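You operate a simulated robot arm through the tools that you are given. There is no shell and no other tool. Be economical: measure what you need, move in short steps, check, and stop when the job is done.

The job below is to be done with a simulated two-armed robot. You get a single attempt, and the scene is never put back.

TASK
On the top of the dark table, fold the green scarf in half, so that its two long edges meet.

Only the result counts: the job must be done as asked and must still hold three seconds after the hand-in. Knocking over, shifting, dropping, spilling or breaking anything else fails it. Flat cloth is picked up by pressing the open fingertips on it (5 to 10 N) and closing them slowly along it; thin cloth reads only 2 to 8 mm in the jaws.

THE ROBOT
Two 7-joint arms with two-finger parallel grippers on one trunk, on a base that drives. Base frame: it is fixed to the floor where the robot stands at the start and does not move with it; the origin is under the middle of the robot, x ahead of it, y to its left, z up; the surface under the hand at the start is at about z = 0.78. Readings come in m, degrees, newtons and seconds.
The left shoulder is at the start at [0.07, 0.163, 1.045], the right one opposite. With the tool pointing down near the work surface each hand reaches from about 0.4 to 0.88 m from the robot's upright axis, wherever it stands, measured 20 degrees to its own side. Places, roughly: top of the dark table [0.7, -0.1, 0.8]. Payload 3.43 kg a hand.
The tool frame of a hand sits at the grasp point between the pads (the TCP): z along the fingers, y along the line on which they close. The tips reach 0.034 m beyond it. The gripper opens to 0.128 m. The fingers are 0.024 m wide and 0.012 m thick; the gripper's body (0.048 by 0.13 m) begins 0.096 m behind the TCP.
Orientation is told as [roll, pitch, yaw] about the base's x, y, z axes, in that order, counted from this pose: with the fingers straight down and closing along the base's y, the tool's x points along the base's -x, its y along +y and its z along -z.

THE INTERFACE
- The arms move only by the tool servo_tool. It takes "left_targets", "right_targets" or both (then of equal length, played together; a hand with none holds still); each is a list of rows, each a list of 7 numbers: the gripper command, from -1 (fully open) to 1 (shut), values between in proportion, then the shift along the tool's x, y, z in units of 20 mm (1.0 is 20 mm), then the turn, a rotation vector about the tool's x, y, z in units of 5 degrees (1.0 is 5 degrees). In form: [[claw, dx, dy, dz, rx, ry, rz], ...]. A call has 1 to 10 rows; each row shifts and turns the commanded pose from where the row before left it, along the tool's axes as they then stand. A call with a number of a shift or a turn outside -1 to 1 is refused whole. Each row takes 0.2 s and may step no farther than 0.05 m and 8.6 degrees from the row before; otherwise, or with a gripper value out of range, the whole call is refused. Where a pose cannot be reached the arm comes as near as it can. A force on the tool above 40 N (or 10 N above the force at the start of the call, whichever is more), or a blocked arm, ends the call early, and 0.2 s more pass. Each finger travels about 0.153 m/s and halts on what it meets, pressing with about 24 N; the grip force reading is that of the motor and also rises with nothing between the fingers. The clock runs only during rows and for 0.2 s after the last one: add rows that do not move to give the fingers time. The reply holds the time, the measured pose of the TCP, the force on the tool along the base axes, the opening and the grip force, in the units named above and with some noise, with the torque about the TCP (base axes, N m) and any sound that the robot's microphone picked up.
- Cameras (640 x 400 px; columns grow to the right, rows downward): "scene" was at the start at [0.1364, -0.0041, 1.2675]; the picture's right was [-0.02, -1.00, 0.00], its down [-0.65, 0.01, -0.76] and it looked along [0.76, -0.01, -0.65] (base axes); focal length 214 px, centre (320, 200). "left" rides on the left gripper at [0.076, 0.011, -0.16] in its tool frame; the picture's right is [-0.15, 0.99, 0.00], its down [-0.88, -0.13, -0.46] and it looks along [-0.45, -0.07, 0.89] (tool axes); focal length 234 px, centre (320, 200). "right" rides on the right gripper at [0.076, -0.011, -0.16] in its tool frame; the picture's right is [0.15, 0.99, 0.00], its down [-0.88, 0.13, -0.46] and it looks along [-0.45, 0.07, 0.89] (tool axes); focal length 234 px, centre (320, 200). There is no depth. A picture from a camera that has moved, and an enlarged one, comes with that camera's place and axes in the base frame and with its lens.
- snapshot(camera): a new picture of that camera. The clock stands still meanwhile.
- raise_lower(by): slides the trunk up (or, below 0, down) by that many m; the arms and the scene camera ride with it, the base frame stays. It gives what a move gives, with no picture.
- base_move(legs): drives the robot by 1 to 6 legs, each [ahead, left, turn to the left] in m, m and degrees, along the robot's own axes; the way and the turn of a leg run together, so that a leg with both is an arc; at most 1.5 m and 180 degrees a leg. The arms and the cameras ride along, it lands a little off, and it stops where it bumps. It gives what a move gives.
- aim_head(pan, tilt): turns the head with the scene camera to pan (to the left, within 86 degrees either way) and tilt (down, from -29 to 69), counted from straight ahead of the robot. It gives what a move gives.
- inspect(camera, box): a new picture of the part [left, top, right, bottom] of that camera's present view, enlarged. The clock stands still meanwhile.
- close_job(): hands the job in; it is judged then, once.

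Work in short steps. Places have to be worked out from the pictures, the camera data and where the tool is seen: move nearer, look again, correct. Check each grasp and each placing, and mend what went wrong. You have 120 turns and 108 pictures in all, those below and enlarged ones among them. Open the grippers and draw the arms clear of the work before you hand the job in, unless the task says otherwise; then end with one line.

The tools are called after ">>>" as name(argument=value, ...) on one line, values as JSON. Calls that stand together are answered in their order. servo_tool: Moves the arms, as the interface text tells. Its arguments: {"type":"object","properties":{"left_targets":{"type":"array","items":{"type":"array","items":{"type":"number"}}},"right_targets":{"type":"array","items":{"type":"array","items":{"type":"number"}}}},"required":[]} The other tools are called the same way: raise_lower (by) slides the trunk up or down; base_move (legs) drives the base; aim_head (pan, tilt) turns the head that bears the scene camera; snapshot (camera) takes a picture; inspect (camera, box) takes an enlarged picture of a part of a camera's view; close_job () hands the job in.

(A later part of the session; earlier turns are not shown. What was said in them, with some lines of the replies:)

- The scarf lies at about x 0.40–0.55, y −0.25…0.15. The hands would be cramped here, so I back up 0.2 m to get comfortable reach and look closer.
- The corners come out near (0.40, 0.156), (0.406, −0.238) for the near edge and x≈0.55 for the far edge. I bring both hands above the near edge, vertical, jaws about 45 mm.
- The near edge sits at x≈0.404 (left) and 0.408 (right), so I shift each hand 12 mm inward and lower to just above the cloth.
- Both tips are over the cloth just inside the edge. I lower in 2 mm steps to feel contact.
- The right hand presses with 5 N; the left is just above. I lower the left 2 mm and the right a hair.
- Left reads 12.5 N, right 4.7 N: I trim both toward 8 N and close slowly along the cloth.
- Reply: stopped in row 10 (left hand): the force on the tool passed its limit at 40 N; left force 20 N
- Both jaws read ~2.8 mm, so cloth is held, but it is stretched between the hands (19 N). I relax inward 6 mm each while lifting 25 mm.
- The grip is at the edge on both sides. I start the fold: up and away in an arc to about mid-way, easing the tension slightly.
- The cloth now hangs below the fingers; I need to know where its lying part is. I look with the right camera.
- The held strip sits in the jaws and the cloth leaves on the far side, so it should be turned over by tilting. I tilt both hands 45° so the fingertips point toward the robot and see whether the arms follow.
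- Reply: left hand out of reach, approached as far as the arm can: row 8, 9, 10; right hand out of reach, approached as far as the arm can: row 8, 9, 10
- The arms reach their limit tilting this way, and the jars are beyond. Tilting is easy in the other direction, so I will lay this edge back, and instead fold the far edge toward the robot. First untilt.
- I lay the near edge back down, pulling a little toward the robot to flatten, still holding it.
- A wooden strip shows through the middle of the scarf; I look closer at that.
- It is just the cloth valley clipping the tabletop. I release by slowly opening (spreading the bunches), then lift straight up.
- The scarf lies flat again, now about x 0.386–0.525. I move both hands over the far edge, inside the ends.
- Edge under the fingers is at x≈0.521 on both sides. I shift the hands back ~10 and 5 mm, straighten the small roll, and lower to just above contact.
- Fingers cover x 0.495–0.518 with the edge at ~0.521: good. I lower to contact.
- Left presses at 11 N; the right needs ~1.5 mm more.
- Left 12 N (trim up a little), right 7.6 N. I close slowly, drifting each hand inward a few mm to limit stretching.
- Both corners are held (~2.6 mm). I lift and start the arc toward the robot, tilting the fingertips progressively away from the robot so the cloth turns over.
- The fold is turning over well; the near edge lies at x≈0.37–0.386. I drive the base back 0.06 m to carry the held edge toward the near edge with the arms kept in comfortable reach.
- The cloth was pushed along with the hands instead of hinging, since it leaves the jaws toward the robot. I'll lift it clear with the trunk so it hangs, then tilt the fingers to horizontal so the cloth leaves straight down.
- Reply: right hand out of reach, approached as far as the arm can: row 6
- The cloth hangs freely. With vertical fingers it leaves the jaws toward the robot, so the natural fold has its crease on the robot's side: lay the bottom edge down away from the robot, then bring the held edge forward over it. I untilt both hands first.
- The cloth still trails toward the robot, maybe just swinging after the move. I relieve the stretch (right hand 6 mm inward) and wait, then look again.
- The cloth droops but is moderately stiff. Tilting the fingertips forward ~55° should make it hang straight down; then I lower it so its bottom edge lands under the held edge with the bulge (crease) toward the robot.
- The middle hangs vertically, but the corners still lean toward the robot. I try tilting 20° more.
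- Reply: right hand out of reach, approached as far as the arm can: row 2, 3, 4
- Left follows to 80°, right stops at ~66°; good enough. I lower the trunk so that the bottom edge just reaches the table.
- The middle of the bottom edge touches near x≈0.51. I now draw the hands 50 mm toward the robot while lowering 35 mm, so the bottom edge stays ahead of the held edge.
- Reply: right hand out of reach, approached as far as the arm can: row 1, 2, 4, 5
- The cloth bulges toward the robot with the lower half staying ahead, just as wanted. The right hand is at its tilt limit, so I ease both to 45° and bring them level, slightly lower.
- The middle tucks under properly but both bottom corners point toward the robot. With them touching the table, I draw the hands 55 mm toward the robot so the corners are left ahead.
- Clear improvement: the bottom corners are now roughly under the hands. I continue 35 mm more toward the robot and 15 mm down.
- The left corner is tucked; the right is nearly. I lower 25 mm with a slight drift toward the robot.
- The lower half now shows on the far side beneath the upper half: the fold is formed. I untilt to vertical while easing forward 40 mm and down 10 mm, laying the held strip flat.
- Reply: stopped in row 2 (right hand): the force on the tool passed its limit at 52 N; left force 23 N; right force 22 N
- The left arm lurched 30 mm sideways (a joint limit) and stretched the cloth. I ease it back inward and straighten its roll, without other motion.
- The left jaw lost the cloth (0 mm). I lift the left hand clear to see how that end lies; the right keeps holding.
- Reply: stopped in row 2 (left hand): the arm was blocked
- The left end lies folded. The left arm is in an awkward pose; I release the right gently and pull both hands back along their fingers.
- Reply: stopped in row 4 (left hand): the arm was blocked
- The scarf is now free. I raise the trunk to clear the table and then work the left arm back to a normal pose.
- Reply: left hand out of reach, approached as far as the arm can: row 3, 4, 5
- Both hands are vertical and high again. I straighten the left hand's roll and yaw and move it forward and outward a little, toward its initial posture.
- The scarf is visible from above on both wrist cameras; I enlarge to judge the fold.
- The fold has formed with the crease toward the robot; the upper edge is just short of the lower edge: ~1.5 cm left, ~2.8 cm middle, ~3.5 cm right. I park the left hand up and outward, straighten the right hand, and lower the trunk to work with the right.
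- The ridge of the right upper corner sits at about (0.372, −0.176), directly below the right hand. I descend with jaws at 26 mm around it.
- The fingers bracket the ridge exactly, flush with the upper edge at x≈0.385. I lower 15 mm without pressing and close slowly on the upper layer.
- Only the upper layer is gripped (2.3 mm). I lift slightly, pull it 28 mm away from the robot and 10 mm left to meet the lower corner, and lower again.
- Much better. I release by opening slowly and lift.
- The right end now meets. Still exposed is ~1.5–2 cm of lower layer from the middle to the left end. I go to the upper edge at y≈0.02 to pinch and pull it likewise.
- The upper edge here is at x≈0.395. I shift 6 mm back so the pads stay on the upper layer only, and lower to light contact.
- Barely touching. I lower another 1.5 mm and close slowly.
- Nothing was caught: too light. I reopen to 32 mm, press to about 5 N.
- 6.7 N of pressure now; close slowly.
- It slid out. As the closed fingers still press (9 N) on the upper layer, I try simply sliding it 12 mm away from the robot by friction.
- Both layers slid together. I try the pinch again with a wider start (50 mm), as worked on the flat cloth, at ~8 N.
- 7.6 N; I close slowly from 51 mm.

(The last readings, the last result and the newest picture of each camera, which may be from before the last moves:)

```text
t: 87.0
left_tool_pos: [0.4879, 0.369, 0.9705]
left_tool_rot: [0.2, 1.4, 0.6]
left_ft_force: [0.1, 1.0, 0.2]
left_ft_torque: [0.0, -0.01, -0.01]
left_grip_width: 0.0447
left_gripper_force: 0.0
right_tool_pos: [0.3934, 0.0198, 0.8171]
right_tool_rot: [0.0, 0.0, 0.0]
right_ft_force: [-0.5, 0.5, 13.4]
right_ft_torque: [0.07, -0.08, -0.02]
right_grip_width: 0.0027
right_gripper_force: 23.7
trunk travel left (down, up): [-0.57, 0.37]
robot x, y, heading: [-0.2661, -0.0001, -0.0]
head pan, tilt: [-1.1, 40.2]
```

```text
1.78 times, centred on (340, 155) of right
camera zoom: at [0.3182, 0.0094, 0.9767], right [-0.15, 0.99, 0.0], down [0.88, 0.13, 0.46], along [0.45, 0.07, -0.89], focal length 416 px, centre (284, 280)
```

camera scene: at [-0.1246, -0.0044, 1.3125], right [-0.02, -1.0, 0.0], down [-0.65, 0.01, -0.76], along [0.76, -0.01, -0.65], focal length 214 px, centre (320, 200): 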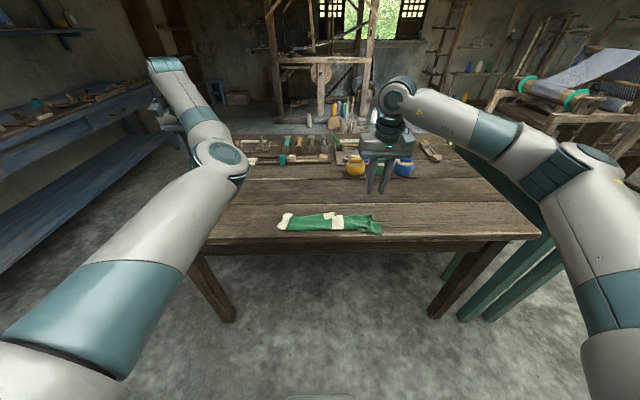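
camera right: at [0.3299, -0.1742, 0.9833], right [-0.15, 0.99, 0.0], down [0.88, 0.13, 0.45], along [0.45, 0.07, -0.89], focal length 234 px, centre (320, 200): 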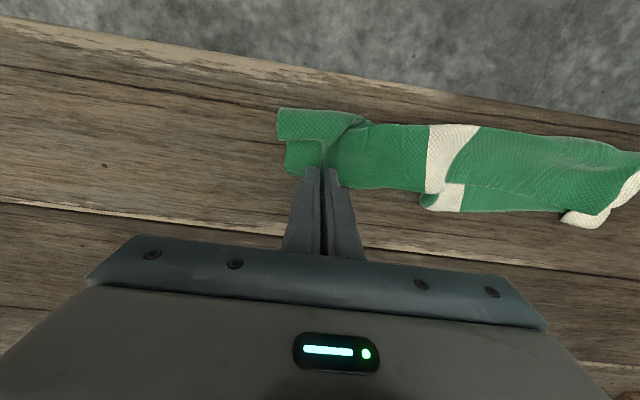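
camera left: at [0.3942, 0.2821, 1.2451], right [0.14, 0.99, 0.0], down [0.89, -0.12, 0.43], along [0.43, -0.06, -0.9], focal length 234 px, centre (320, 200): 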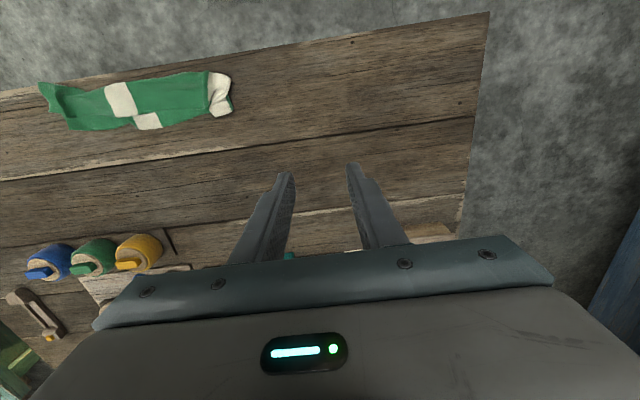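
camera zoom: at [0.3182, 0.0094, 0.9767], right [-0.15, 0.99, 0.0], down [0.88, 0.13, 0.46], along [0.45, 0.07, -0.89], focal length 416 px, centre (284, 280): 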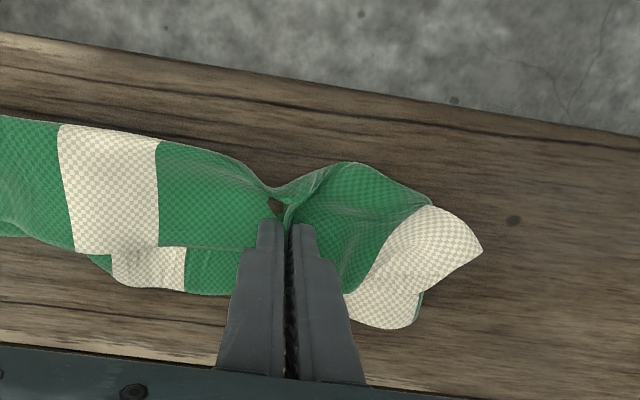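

2.7 mm: only the upper layer. I lift 8 mm, pull 24 mm away from the robot and lower.

>>> servo_tool(right_targets=[[1, 0, 0, -0.3, 0, 0, 0], [1, -0.1, 0, -0.2, 0, 0, 0], [1, -0.3, 0, 0, 0, 0, 0], [1, -0.3, 0, 0, 0, 0, 0], [1, -0.3, 0, 0, 0, 0, 0], [1, -0.2, 0, 0.3, 0, 0, 0], [1, 0, 0, 0, 0, 0, 0]])

>>> inspect(camera="right", box=[100, 50, 520, 250])

>>> inspect(camera="scene", box=[260, 190, 400, 260])

```text
t: 88.6
left_tool_pos: [0.491, 0.3687, 0.9681]
left_tool_rot: [0.1, 1.4, 0.6]
left_ft_force: [0.1, 0.6, -0.5]
left_ft_torque: [-0.01, -0.02, -0.05]
left_grip_width: 0.0447
left_gripper_force: 0.0
right_tool_pos: [0.4168, 0.0186, 0.8201]
right_tool_rot: [0.0, 0.1, 0.1]
right_ft_force: [0.1, 0.3, 1.0]
right_ft_torque: [-0.01, 0.0, -0.01]
right_grip_width: 0.0024
right_gripper_force: 24.4
trunk travel left (down, up): [-0.57, 0.37]
robot x, y, heading: [-0.2652, 0.0009, 0.2]
head pan, tilt: [-1.1, 40.2]
```

```text
1.52 times, centred on (310, 150) of right
camera zoom: at [0.3431, 0.008, 0.9805], right [-0.15, 0.99, 0.0], down [0.88, 0.13, 0.45], along [0.45, 0.07, -0.89], focal length 357 px, centre (335, 276)
```

zoom: 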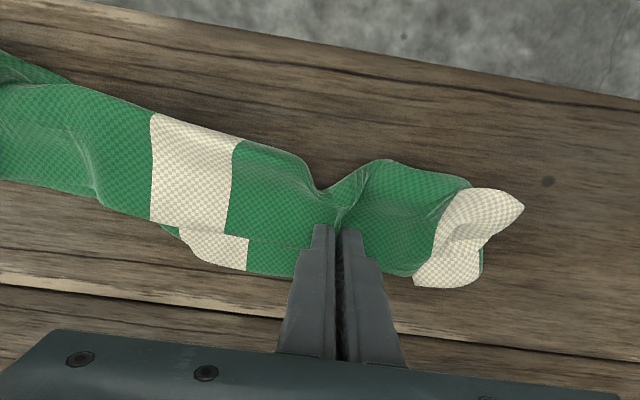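

```text
4.57 times, centred on (330, 225) of scene
camera zoom: at [-0.1246, -0.0044, 1.3125], right [-0.02, -1.0, 0.0], down [-0.65, 0.01, -0.76], along [0.76, -0.01, -0.65], focal length 980 px, centre (274, 86)
```

zoom: 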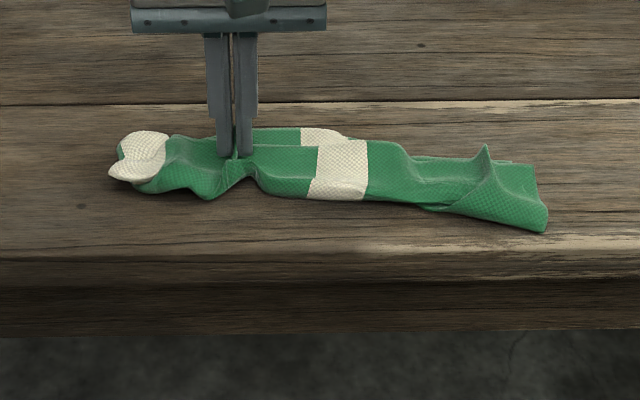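

The left part now nearly meets; the stripe region is still ~2 cm short. I release with a slow opening and lift to view the whole.

>>> servo_tool(right_targets=[[0.9, 0, 0, 0.05, 0, 0, 0], [0.75, 0, 0, 0, 0, 0, 0], [0.6, 0, 0, 0, 0, 0, 0], [0.45, 0, 0, 0, 0, 0, 0], [0.3, 0, 0, 0, 0, 0, 0], [0.3, 0, 0, -0.6, 0, 0, 0], [0.3, 0, -0.5, -1, 0, 0, 0], [0.3, 0, -0.8, -1, 0, 0, 0], [0.3, 0, -0.8, -1, 0, 0, 0], [0.3, 0, -0.8, -1, 0, 0, 0]])

>>> inspect(camera="right", box=[140, 40, 560, 260])

```text
t: 90.8
left_tool_pos: [0.4905, 0.3687, 0.9682]
left_tool_rot: [0.2, 1.4, 0.6]
left_ft_force: [0.4, -0.2, 0.4]
left_ft_torque: [0.02, 0.0, -0.06]
left_grip_width: 0.0448
left_gripper_force: 0.1
right_tool_pos: [0.4173, -0.0396, 0.9107]
right_tool_rot: [0.0, 0.2, 0.1]
right_ft_force: [-1.1, -0.3, 0.6]
right_ft_torque: [-0.02, -0.01, -0.02]
right_grip_width: 0.0444
right_gripper_force: 0.1
trunk travel left (down, up): [-0.57, 0.37]
robot x, y, heading: [-0.2621, 0.0047, 0.2]
head pan, tilt: [-1.1, 40.2]
```

```text
1.52 times, centred on (350, 150) of right
camera zoom: at [0.3434, -0.05, 1.0714], right [-0.15, 0.99, 0.0], down [0.88, 0.13, 0.45], along [0.45, 0.07, -0.89], focal length 357 px, centre (274, 276)
```

zoom: 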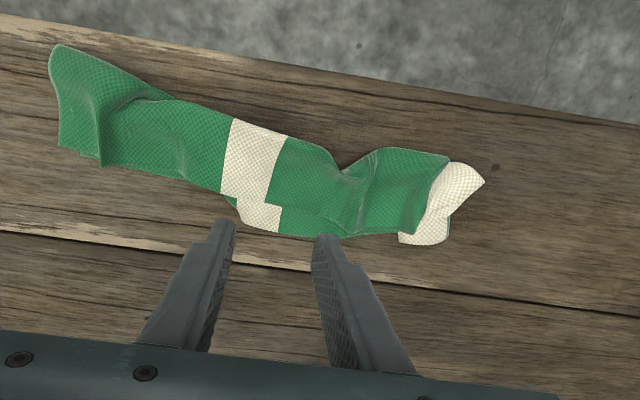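

Now only the stripe section (y≈−0.05) is ~2 cm short. I repeat the pinch there: TCP to (0.412, −0.046), jaws 51 mm, lower to near contact.

>>> servo_tool(right_targets=[[0.2, 0.26, -0.3, 0.9, 0, 0, 0], [0.2, 0, 0, 0.9, 0, 0, 0], [0.2, 0, 0, 0.9, 0, 0, 0], [0.2, 0, 0, 0.9, 0, 0, 0], [0.2, 0, 0, 0.8, 0, 0, 0], [0.2, 0, 0, 0.15, 0, 0, 0], [0.2, 0, 0, 0.1, 0, 0, 0], [0.2, 0, 0, 0, 0, 0, 0]])

>>> inspect(camera="right", box=[160, 70, 520, 240])

```text
t: 92.6
left_tool_pos: [0.4896, 0.3696, 0.9687]
left_tool_rot: [0.2, 1.5, 0.6]
left_ft_force: [-0.4, -0.2, -0.3]
left_ft_torque: [0.01, -0.02, -0.02]
left_grip_width: 0.0447
left_gripper_force: 0.1
right_tool_pos: [0.4122, -0.0444, 0.8178]
right_tool_rot: [0.1, 0.0, 0.0]
right_ft_force: [-0.6, -0.1, 2.8]
right_ft_torque: [-0.09, 0.0, -0.01]
right_grip_width: 0.0515
right_gripper_force: 0.0
trunk travel left (down, up): [-0.57, 0.37]
robot x, y, heading: [-0.2602, 0.0007, -0.1]
head pan, tilt: [-1.1, 40.2]
```

```text
1.78 times, centred on (340, 155) of right
camera zoom: at [0.3385, -0.0546, 0.9788], right [-0.15, 0.99, 0.0], down [0.88, 0.13, 0.45], along [0.45, 0.07, -0.89], focal length 416 px, centre (284, 280)
```

zoom: 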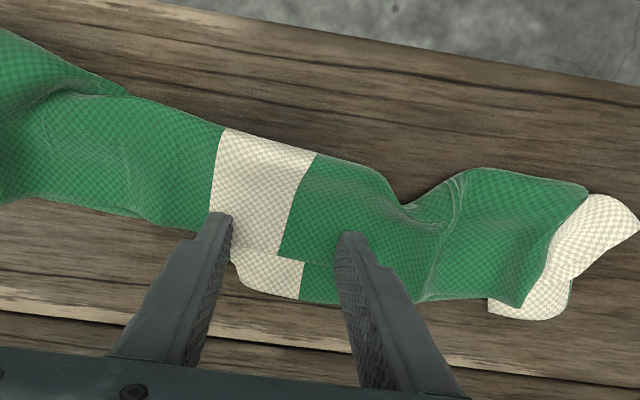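

Contact at 2.8 N with the pads on the upper layer. I press ~0.8 mm more and close slowly.

>>> servo_tool(right_targets=[[0.2, 0, 0, 0.04, 0, 0, 0], [0.3, 0, 0, 0, 0, 0, 0], [0.4, 0, 0, 0, 0, 0, 0], [0.48, 0, 0, 0, 0, 0, 0], [0.56, 0, 0, 0, 0, 0, 0], [0.65, 0, 0, 0, 0, 0, 0], [0.74, 0, 0, 0, 0, 0, 0], [0.83, 0, 0, 0, 0, 0, 0], [0.92, 0, 0, 0, 0, 0, 0], [1, 0, 0, 0, 0, 0, 0]])

>>> inspect(camera="right", box=[160, 70, 520, 240])

```text
t: 94.8
left_tool_pos: [0.4894, 0.3693, 0.9686]
left_tool_rot: [0.3, 1.4, 0.6]
left_ft_force: [-1.1, 0.1, -0.2]
left_ft_torque: [-0.02, 0.04, 0.0]
left_grip_width: 0.0449
left_gripper_force: 0.0
right_tool_pos: [0.4118, -0.0438, 0.8176]
right_tool_rot: [-0.1, 0.1, 0.1]
right_ft_force: [-0.4, -1.1, 6.4]
right_ft_torque: [-0.07, 0.04, -0.03]
right_grip_width: 0.0001
right_gripper_force: 24.2
trunk travel left (down, up): [-0.57, 0.37]
robot x, y, heading: [-0.2607, 0.001, -0.1]
head pan, tilt: [-1.1, 40.2]
```

```text
1.78 times, centred on (340, 155) of right
camera zoom: at [0.3376, -0.0549, 0.9782], right [-0.15, 0.99, 0.0], down [0.88, 0.13, 0.45], along [0.45, 0.07, -0.89], focal length 416 px, centre (284, 280)
```

zoom: 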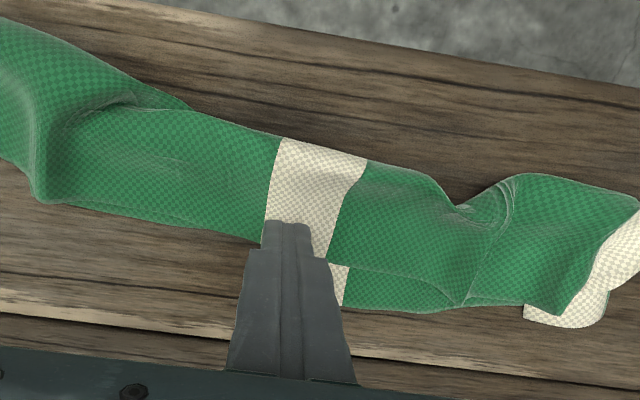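

It slipped at 6 N and slid the cloth a bit. I move to the centre of the exposed section (y≈0.0), reopen, and press harder (~10 N).

>>> servo_tool(right_targets=[[0.9, 0, 0, -0.5, 0, 0, 0], [0.5, 0, 0.5, -0.3, 0, 0, 0], [0.2, 0.05, 0.8, 0, 0, 0, 0], [0.2, 0.05, 0.7, 0, 0, 0, 0], [0.2, 0, 0, 0.5, 0, 0, 0], [0.2, 0, 0, 0.3, 0, 0, 0], [0.2, 0, 0, 0.07, 0, 0, 0], [0.2, 0, 0, 0, 0, 0, 0]])

>>> inspect(camera="right", box=[160, 70, 520, 240])

```text
t: 96.6
left_tool_pos: [0.4897, 0.3682, 0.9679]
left_tool_rot: [0.1, 1.4, 0.6]
left_ft_force: [-1.1, 0.1, 0.2]
left_ft_torque: [0.01, -0.06, 0.03]
left_grip_width: 0.0448
left_gripper_force: 0.0
right_tool_pos: [0.4098, -0.0038, 0.8172]
right_tool_rot: [-0.1, -0.1, 0.1]
right_ft_force: [1.4, 0.1, 8.5]
right_ft_torque: [-0.31, -0.08, 0.03]
right_grip_width: 0.0516
right_gripper_force: 0.2
trunk travel left (down, up): [-0.57, 0.37]
robot x, y, heading: [-0.2618, 0.001, -0.2]
head pan, tilt: [-1.1, 40.2]
```

```text
1.78 times, centred on (340, 155) of right
camera zoom: at [0.336, -0.0145, 0.9773], right [-0.15, 0.99, 0.0], down [0.88, 0.13, 0.46], along [0.45, 0.07, -0.89], focal length 416 px, centre (284, 280)
```

zoom: 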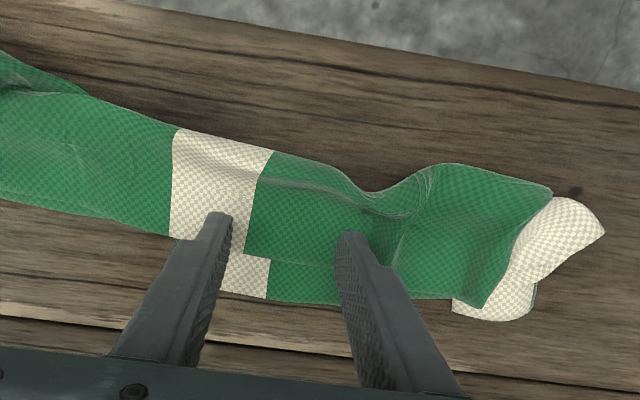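

Well placed over the exposed section at 8.5 N. I add a hair of pressure and close slowly.

>>> servo_tool(right_targets=[[0.26, 0, 0, 0.03, 0, 0, 0], [0.34, 0, 0, 0, 0, 0, 0], [0.42, 0, 0, 0, 0, 0, 0], [0.5, 0, 0, 0, 0, 0, 0], [0.58, 0, 0, 0, 0, 0, 0], [0.66, 0, 0, 0, 0, 0, 0], [0.74, 0, 0, 0, 0, 0, 0], [0.82, 0, 0, 0, 0, 0, 0], [0.9, 0, 0, 0, 0, 0, 0], [1, 0, 0, 0, 0, 0, 0]])

>>> inspect(camera="right", box=[160, 70, 520, 240])

```text
t: 98.8
left_tool_pos: [0.489, 0.3688, 0.9709]
left_tool_rot: [0.2, 1.2, 0.6]
left_ft_force: [-0.4, -0.2, 0.3]
left_ft_torque: [-0.03, -0.01, 0.04]
left_grip_width: 0.0447
left_gripper_force: 0.0
right_tool_pos: [0.4077, -0.005, 0.8169]
right_tool_rot: [-0.1, 0.1, 0.1]
right_ft_force: [0.7, -2.8, 20.5]
right_ft_torque: [-0.26, -0.12, -0.04]
right_grip_width: 0.0027
right_gripper_force: 23.8
trunk travel left (down, up): [-0.57, 0.37]
robot x, y, heading: [-0.258, -0.0009, 0.0]
head pan, tilt: [-1.1, 40.2]
```

```text
1.78 times, centred on (340, 155) of right
camera zoom: at [0.3347, -0.0153, 0.9769], right [-0.15, 0.99, 0.0], down [0.88, 0.13, 0.46], along [0.45, 0.07, -0.89], focal length 416 px, centre (284, 280)
```

zoom: 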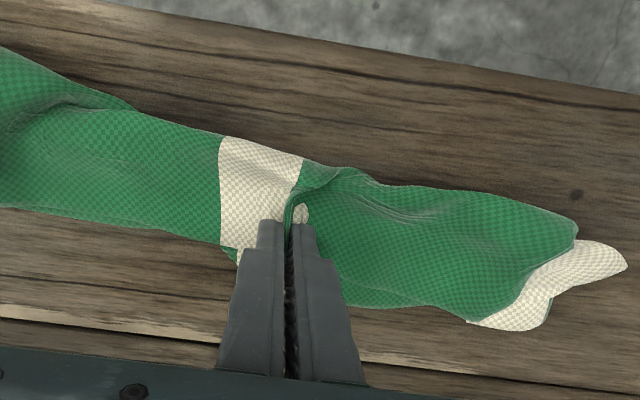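

Gripped (2.7 mm). I lift, pull 24 mm away from the robot, lower, then release with a slow opening and lift off.

>>> servo_tool(right_targets=[[1, 0, 0, -0.35, 0, 0, 0], [1, -0.1, 0, -0.15, 0, 0, 0], [1, -0.3, 0, 0, 0, 0, 0], [1, -0.3, 0, 0, 0, 0, 0], [1, -0.3, 0, 0, 0, 0, 0], [1, -0.2, 0, 0.3, 0, 0, 0], [1, 0, 0, 0.05, 0, 0, 0]])

>>> servo_tool(right_targets=[[0.9, 0, 0, 0, 0, 0, 0], [0.75, 0, 0, 0, 0, 0, 0], [0.6, 0, 0, 0, 0, 0, 0], [0.45, 0, 0, 0, 0, 0, 0], [0.3, 0, 0, 0, 0, 0, 0], [0.3, 0, 0, -0.6, 0, 0, 0], [0.3, -0.5, 0, -1, 0, 0, 0], [0.3, -0.5, -0.3, -1, 0, 0, 0], [0.3, -0.5, -0.3, -1, 0, 0, 0], [0.3, 0, -0.3, -1, 0, 0, 0]])

>>> inspect(camera="right", box=[140, 20, 560, 240])

```text
t: 100.4
left_tool_pos: [0.4902, 0.368, 0.968]
left_tool_rot: [0.3, 1.4, 0.5]
left_ft_force: [0.5, 0.3, -0.2]
left_ft_torque: [-0.01, -0.02, 0.01]
left_grip_width: 0.0449
left_gripper_force: 0.0
right_tool_pos: [0.4337, -0.0039, 0.8172]
right_tool_rot: [0.1, 0.0, 0.0]
right_ft_force: [-0.4, -0.6, 0.7]
right_ft_torque: [-0.01, -0.02, -0.02]
right_grip_width: 0.0026
right_gripper_force: 23.6
trunk travel left (down, up): [-0.57, 0.37]
robot x, y, heading: [-0.2584, -0.0032, 0.1]
head pan, tilt: [-1.1, 40.2]
```

```text
t: 102.6
left_tool_pos: [0.4908, 0.3683, 0.9688]
left_tool_rot: [0.3, 1.5, 0.7]
left_ft_force: [0.1, 0.2, 0.1]
left_ft_torque: [0.01, 0.02, -0.02]
left_grip_width: 0.0448
left_gripper_force: 0.0
right_tool_pos: [0.4611, -0.0212, 0.9098]
right_tool_rot: [0.0, 0.1, 0.1]
right_ft_force: [-0.1, 0.2, -0.3]
right_ft_torque: [0.02, 0.02, -0.04]
right_grip_width: 0.045
right_gripper_force: 0.0
trunk travel left (down, up): [-0.57, 0.37]
robot x, y, heading: [-0.2571, 0.0048, -0.1]
head pan, tilt: [-1.1, 40.2]
```

```text
1.52 times, centred on (350, 130) of right
camera zoom: at [0.3883, -0.0321, 1.0716], right [-0.15, 0.99, 0.0], down [0.88, 0.13, 0.45], along [0.45, 0.07, -0.89], focal length 357 px, centre (274, 307)
```

zoom: 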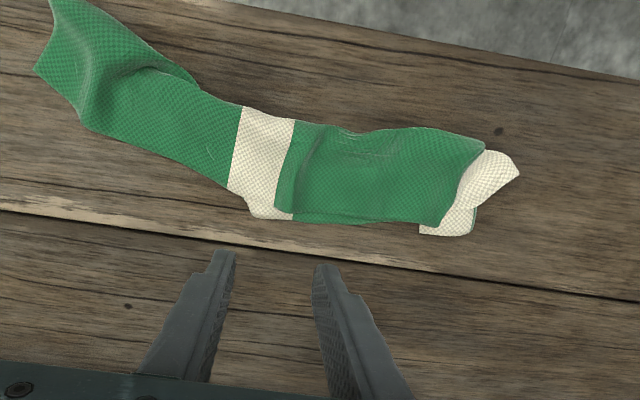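

The two long edges now nearly coincide along the whole length. I check closely at both ends and the stripe.

>>> inspect(camera="right", box=[150, 15, 330, 170])

>>> inspect(camera="right", box=[280, 70, 490, 190])

>>> inspect(camera="scene", box=[270, 180, 400, 250])

```text
2.58 times, centred on (240, 92) of right
camera zoom: at [0.3883, -0.0321, 1.0716], right [-0.15, 0.99, 0.0], down [0.88, 0.13, 0.45], along [0.45, 0.07, -0.89], focal length 604 px, centre (526, 477)
```

zoom: 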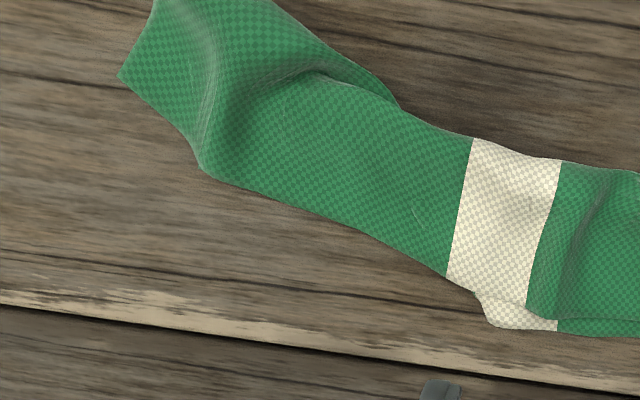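

```text
3.05 times, centred on (385, 130) of right
camera zoom: at [0.3883, -0.0321, 1.0716], right [-0.15, 0.99, 0.0], down [0.88, 0.13, 0.45], along [0.45, 0.07, -0.89], focal length 714 px, centre (122, 413)
```

zoom: 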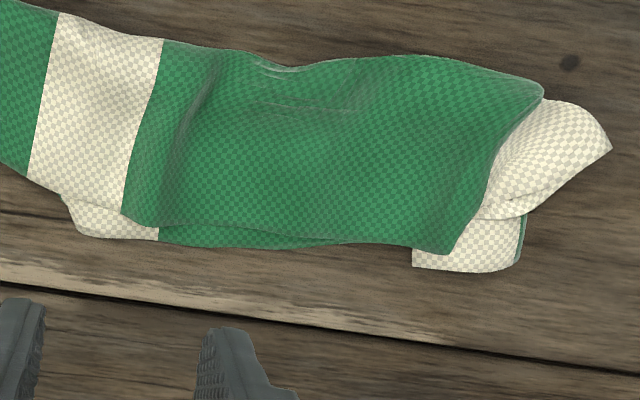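

```text
4.92 times, centred on (335, 215) of scene
camera zoom: at [-0.1249, -0.0047, 1.3125], right [-0.02, -1.0, 0.0], down [-0.65, 0.01, -0.76], along [0.76, -0.01, -0.65], focal length 1056 px, centre (246, 126)
```

zoom: 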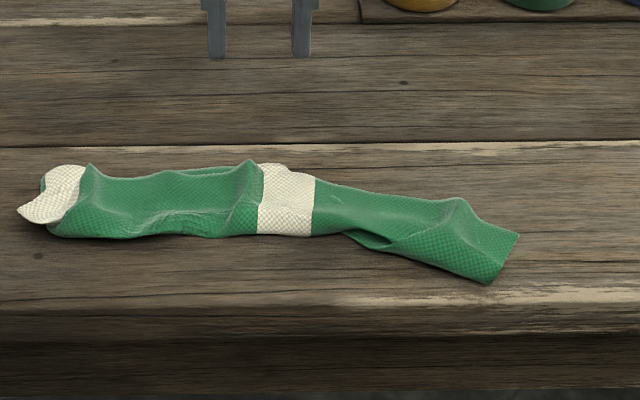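

Edges agree within ~1 cm except the last few cm at the left (white) end, where the upper corner lies ~2 cm short. I do one more pinch there, with the right hand at (0.412, 0.116).

>>> servo_tool(right_targets=[[0.3, 0.306, 0.856, 0.2, 0, 0, 0], [0.3, 0.306, 0.856, 0.2, 0, 0, 0], [0.3, 0.306, 0.856, 0.2, 0, 0, 0], [0.3, 0.306, 0.856, 0.2, 0, 0, 0], [0.3, 0.306, 0.856, 0.2, 0, 0, 0], [0.3, 0.306, 0.856, 0.2, 0, 0, 0], [0.3, 0.306, 0.856, 0.2, 0, 0, 0], [0.3, 0.306, 0.856, 0.2, 0, 0, 0], [0.3, 0, 0, 0.9, 0, 0, 0], [0.3, 0, 0, 0.9, 0, 0, 0]])

>>> inspect(camera="right", box=[200, 70, 460, 230])

```text
t: 104.8
left_tool_pos: [0.4898, 0.3686, 0.9674]
left_tool_rot: [0.2, 1.6, 0.6]
left_ft_force: [0.0, 0.3, 0.6]
left_ft_torque: [-0.01, -0.02, 0.04]
left_grip_width: 0.0446
left_gripper_force: 0.1
right_tool_pos: [0.4157, 0.1145, 0.8415]
right_tool_rot: [-0.1, 0.3, 0.1]
right_ft_force: [-1.2, -1.1, 0.0]
right_ft_torque: [0.01, -0.01, 0.01]
right_grip_width: 0.0449
right_gripper_force: 0.1
trunk travel left (down, up): [-0.57, 0.37]
robot x, y, heading: [-0.2616, 0.0011, -0.0]
head pan, tilt: [-1.1, 40.2]
```

```text
2.46 times, centred on (330, 150) of right
camera zoom: at [0.3422, 0.1038, 1.0015], right [-0.15, 0.99, 0.0], down [0.88, 0.13, 0.45], along [0.45, 0.07, -0.89], focal length 576 px, centre (295, 323)
```

zoom: 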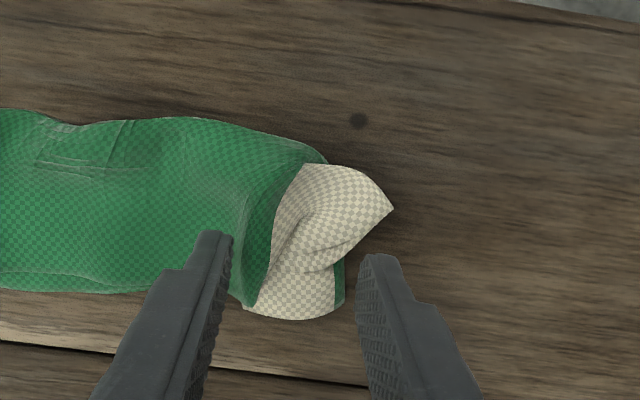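

The upper white corner tip is at (0.398, 0.149), while the lower corner is at (0.443, 0.138). I bracket that flap at (0.400, 0.134) with 36 mm jaws, lower lightly and close.

>>> servo_tool(right_targets=[[0.44, 0.78, 0.97, 0, 0, 0, 0], [0.44, 0, 0, 0.5, 0, 0, 0], [0.44, 0, 0, 0.5, 0, 0, 0], [0.44, 0, 0, 0.18, 0, 0, 0], [0.55, 0, 0, 0, 0, 0, 0], [0.65, 0, 0, 0, 0, 0, 0], [0.75, 0, 0, 0, 0, 0, 0], [0.85, 0, 0, 0, 0, 0, 0], [0.95, 0, 0, 0, 0, 0, 0], [1, 0, 0, 0, 0, 0, 0]])

>>> inspect(camera="right", box=[200, 70, 460, 230])

```text
t: 107.0
left_tool_pos: [0.49, 0.3684, 0.97]
left_tool_rot: [0.2, 1.3, 0.6]
left_ft_force: [-0.6, 0.0, 0.0]
left_ft_torque: [0.01, 0.01, 0.0]
left_grip_width: 0.0448
left_gripper_force: 0.1
right_tool_pos: [0.3993, 0.1332, 0.8191]
right_tool_rot: [0.0, 0.0, 0.1]
right_ft_force: [0.6, -1.3, 12.7]
right_ft_torque: [-0.14, 0.0, -0.02]
right_grip_width: 0.008
right_gripper_force: 24.1
trunk travel left (down, up): [-0.57, 0.37]
robot x, y, heading: [-0.2631, -0.0014, -0.0]
head pan, tilt: [-1.1, 40.2]
```

```text
2.46 times, centred on (330, 150) of right
camera zoom: at [0.3248, 0.1229, 0.9798], right [-0.15, 0.99, 0.0], down [0.88, 0.13, 0.46], along [0.45, 0.07, -0.89], focal length 576 px, centre (295, 323)
```

zoom: 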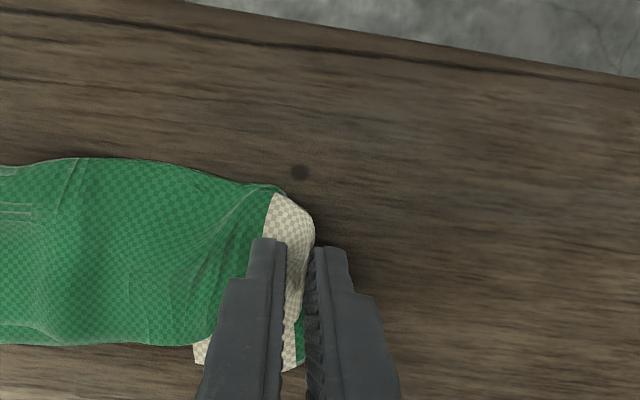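

The jaw reads 8 mm: several folds gathered. I lift slightly and pull 15 mm to see whether the lower corner follows.

>>> servo_tool(right_targets=[[1, 0, 0, -0.4, 0, 0, 0], [1, -0.25, 0, 0, 0, 0, 0], [1, -0.25, 0, 0, 0, 0, 0], [1, -0.25, 0, 0, 0, 0, 0], [1, 0, 0, 0, 0, 0, 0]])

>>> inspect(camera="right", box=[200, 70, 460, 230])

```text
t: 108.2
left_tool_pos: [0.4895, 0.3693, 0.9696]
left_tool_rot: [0.3, 1.4, 0.6]
left_ft_force: [0.1, -0.7, -0.6]
left_ft_torque: [0.05, 0.03, 0.02]
left_grip_width: 0.0447
left_gripper_force: 0.1
right_tool_pos: [0.4127, 0.1328, 0.8271]
right_tool_rot: [-0.1, 0.1, 0.1]
right_ft_force: [-1.0, 0.1, 4.8]
right_ft_torque: [0.0, 0.03, -0.04]
right_grip_width: 0.0034
right_gripper_force: 23.9
trunk travel left (down, up): [-0.57, 0.37]
robot x, y, heading: [-0.2613, -0.0002, -0.0]
head pan, tilt: [-1.1, 40.2]
```

```text
2.46 times, centred on (330, 150) of right
camera zoom: at [0.3394, 0.1233, 0.9873], right [-0.15, 0.99, 0.0], down [0.88, 0.13, 0.45], along [0.45, 0.07, -0.89], focal length 576 px, centre (295, 323)
```

zoom: 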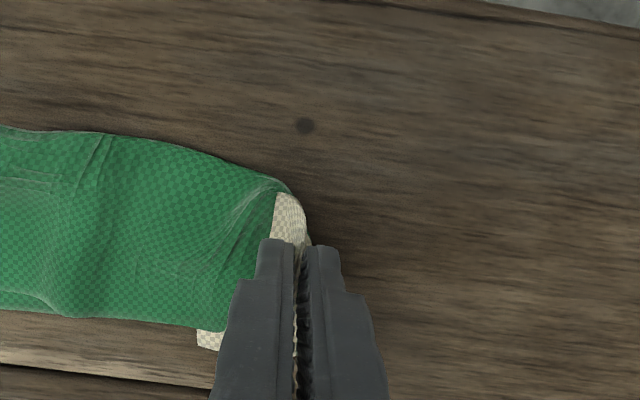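

The pinch tightened to 3.4 mm and the lower layer follows only partly. I pull another 20 mm, set down, release slowly and lift.

>>> servo_tool(right_targets=[[1, -0.35, -0.05, 0, 0, 0, 0], [1, -0.35, -0.05, 0, 0, 0, 0], [1, -0.3, -0.05, 0.35, 0, 0, 0], [0.9, 0, 0, 0, 0, 0, 0], [0.8, 0, 0, 0, 0, 0, 0], [0.7, 0, 0, 0, 0, 0, 0], [0.6, 0, 0, 0, 0, 0, 0], [0.5, 0, 0, 0, 0, 0, 0], [0.5, 0, 0, -0.6, 0, 0, 0], [0.5, 0, 0, -1, 0, 0, 0]])

>>> servo_tool(right_targets=[[0.5, 0, -0.7, -1, 0, 0, 0], [0.5, 0, -0.7, -1, 0, 0, 0], [0.5, 0, -0.7, -1, 0, 0, 0], [0.5, 0, -0.7, -1, 0, 0, 0], [0.5, 0, 0, 0, 0, 0, 0]])

>>> inspect(camera="right", box=[140, 40, 480, 210])

```text
t: 110.4
left_tool_pos: [0.4897, 0.3687, 0.9689]
left_tool_rot: [0.2, 1.4, 0.6]
left_ft_force: [-0.1, 0.5, 0.6]
left_ft_torque: [-0.02, -0.01, -0.01]
left_grip_width: 0.0446
left_gripper_force: 0.0
right_tool_pos: [0.4325, 0.1311, 0.8512]
right_tool_rot: [-0.1, 0.0, 0.1]
right_ft_force: [-0.1, -0.6, 0.3]
right_ft_torque: [0.02, 0.03, -0.02]
right_grip_width: 0.032
right_gripper_force: 0.1
trunk travel left (down, up): [-0.57, 0.37]
robot x, y, heading: [-0.2587, 0.0024, 0.1]
head pan, tilt: [-1.1, 40.2]
```

```text
t: 111.6
left_tool_pos: [0.4913, 0.3691, 0.9686]
left_tool_rot: [0.2, 1.5, 0.6]
left_ft_force: [0.1, 0.0, -0.5]
left_ft_torque: [0.0, 0.01, 0.0]
left_grip_width: 0.0447
left_gripper_force: 0.0
right_tool_pos: [0.4349, 0.0761, 0.9303]
right_tool_rot: [0.0, 0.3, 0.0]
right_ft_force: [0.8, 0.4, 0.0]
right_ft_torque: [-0.01, -0.03, -0.02]
right_grip_width: 0.032
right_gripper_force: 0.1
trunk travel left (down, up): [-0.57, 0.37]
robot x, y, heading: [-0.2594, 0.001, 0.3]
head pan, tilt: [-1.1, 40.2]
```

```text
1.88 times, centred on (310, 125) of right
camera zoom: at [0.3617, 0.0649, 1.0906], right [-0.15, 0.99, 0.0], down [0.88, 0.13, 0.45], along [0.45, 0.07, -0.89], focal length 441 px, centre (339, 341)
```

zoom: 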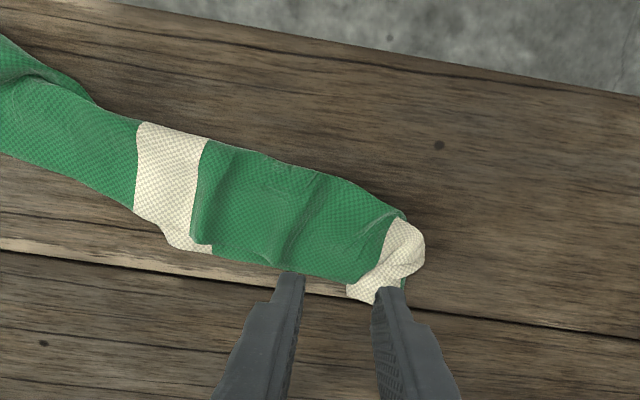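

The left end is now neat too, with the edges meeting along the scarf. I raise both arms clear and take a last look.

>>> raise_lower(by=0.15)

>>> inspect(camera="right", box=[130, 40, 490, 220])

>>> snapshot(camera="scene")

```text
t: 113.3
left_tool_pos: [0.4913, 0.3687, 1.1176]
left_tool_rot: [0.2, 1.6, 0.6]
left_ft_force: [-0.4, -1.0, -0.7]
left_ft_torque: [0.02, 0.01, 0.0]
left_grip_width: 0.0449
left_gripper_force: 0.1
right_tool_pos: [0.4347, 0.0752, 1.0792]
right_tool_rot: [-0.1, 0.1, 0.0]
right_ft_force: [0.5, -0.4, -0.3]
right_ft_torque: [0.01, 0.01, -0.03]
right_grip_width: 0.0319
right_gripper_force: 0.1
trunk travel left (down, up): [-0.72, 0.22]
robot x, y, heading: [-0.2604, -0.0023, 0.1]
head pan, tilt: [-1.1, 40.2]
```

```text
1.78 times, centred on (310, 130) of right
camera zoom: at [0.3617, 0.0647, 1.2404], right [-0.15, 0.99, 0.0], down [0.88, 0.13, 0.45], along [0.45, 0.07, -0.89], focal length 416 px, centre (338, 324)
```

zoom: 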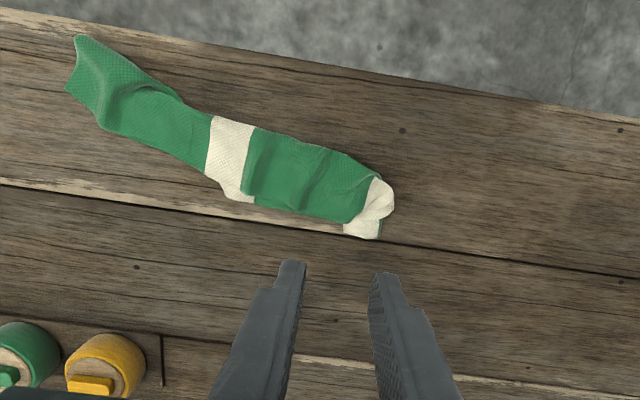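

```text
3 pictures are left
camera scene: at [-0.1241, -0.0043, 1.4624], right [-0.02, -1.0, 0.0], down [-0.65, 0.01, -0.76], along [0.76, -0.01, -0.65], focal length 214 px, centre (320, 200)
```

scene: 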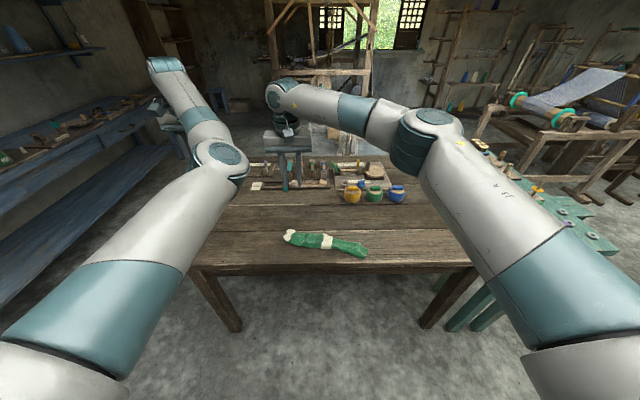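

The scarf is folded in half on the table, nothing else has moved, and the arms are clear. I open the grippers fully, then hand in.

>>> servo_tool(left_targets=[[-1, 0, 0, 0, 0, 0, 0], [-1, 0, 0, 0, 0, 0, 0], [-1, 0, 0, 0, 0, 0, 0]], right_targets=[[-1, 0, 0, 0, 0, 0, 0], [-1, 0, 0, 0, 0, 0, 0], [-1, 0, 0, 0, 0, 0, 0]])

>>> close_job()

```text
t: 114.2
left_tool_pos: [0.4897, 0.3687, 1.1183]
left_tool_rot: [0.2, 1.5, 0.6]
left_ft_force: [-0.4, -0.2, 0.3]
left_ft_torque: [0.02, -0.04, 0.02]
left_grip_width: 0.1281
left_gripper_force: 0.1
right_tool_pos: [0.4342, 0.0761, 1.0808]
right_tool_rot: [0.0, 0.2, 0.1]
right_ft_force: [0.1, 0.1, 0.9]
right_ft_torque: [0.0, 0.01, 0.01]
right_grip_width: 0.1282
right_gripper_force: 0.0
trunk travel left (down, up): [-0.72, 0.22]
robot x, y, heading: [-0.259, 0.0003, 0.1]
head pan, tilt: [-1.1, 40.2]
```

```text
The job is handed in.
```

The green scarf is folded in half on the dark table and handed in: where both long edges show they lie within about 1 cm, except about 2.5 cm at the white-end corner. The lower edge at the right end is hidden under the upper layer, so I couldn't check it. The fold is wrinkled and bends toward the robot at its right end.
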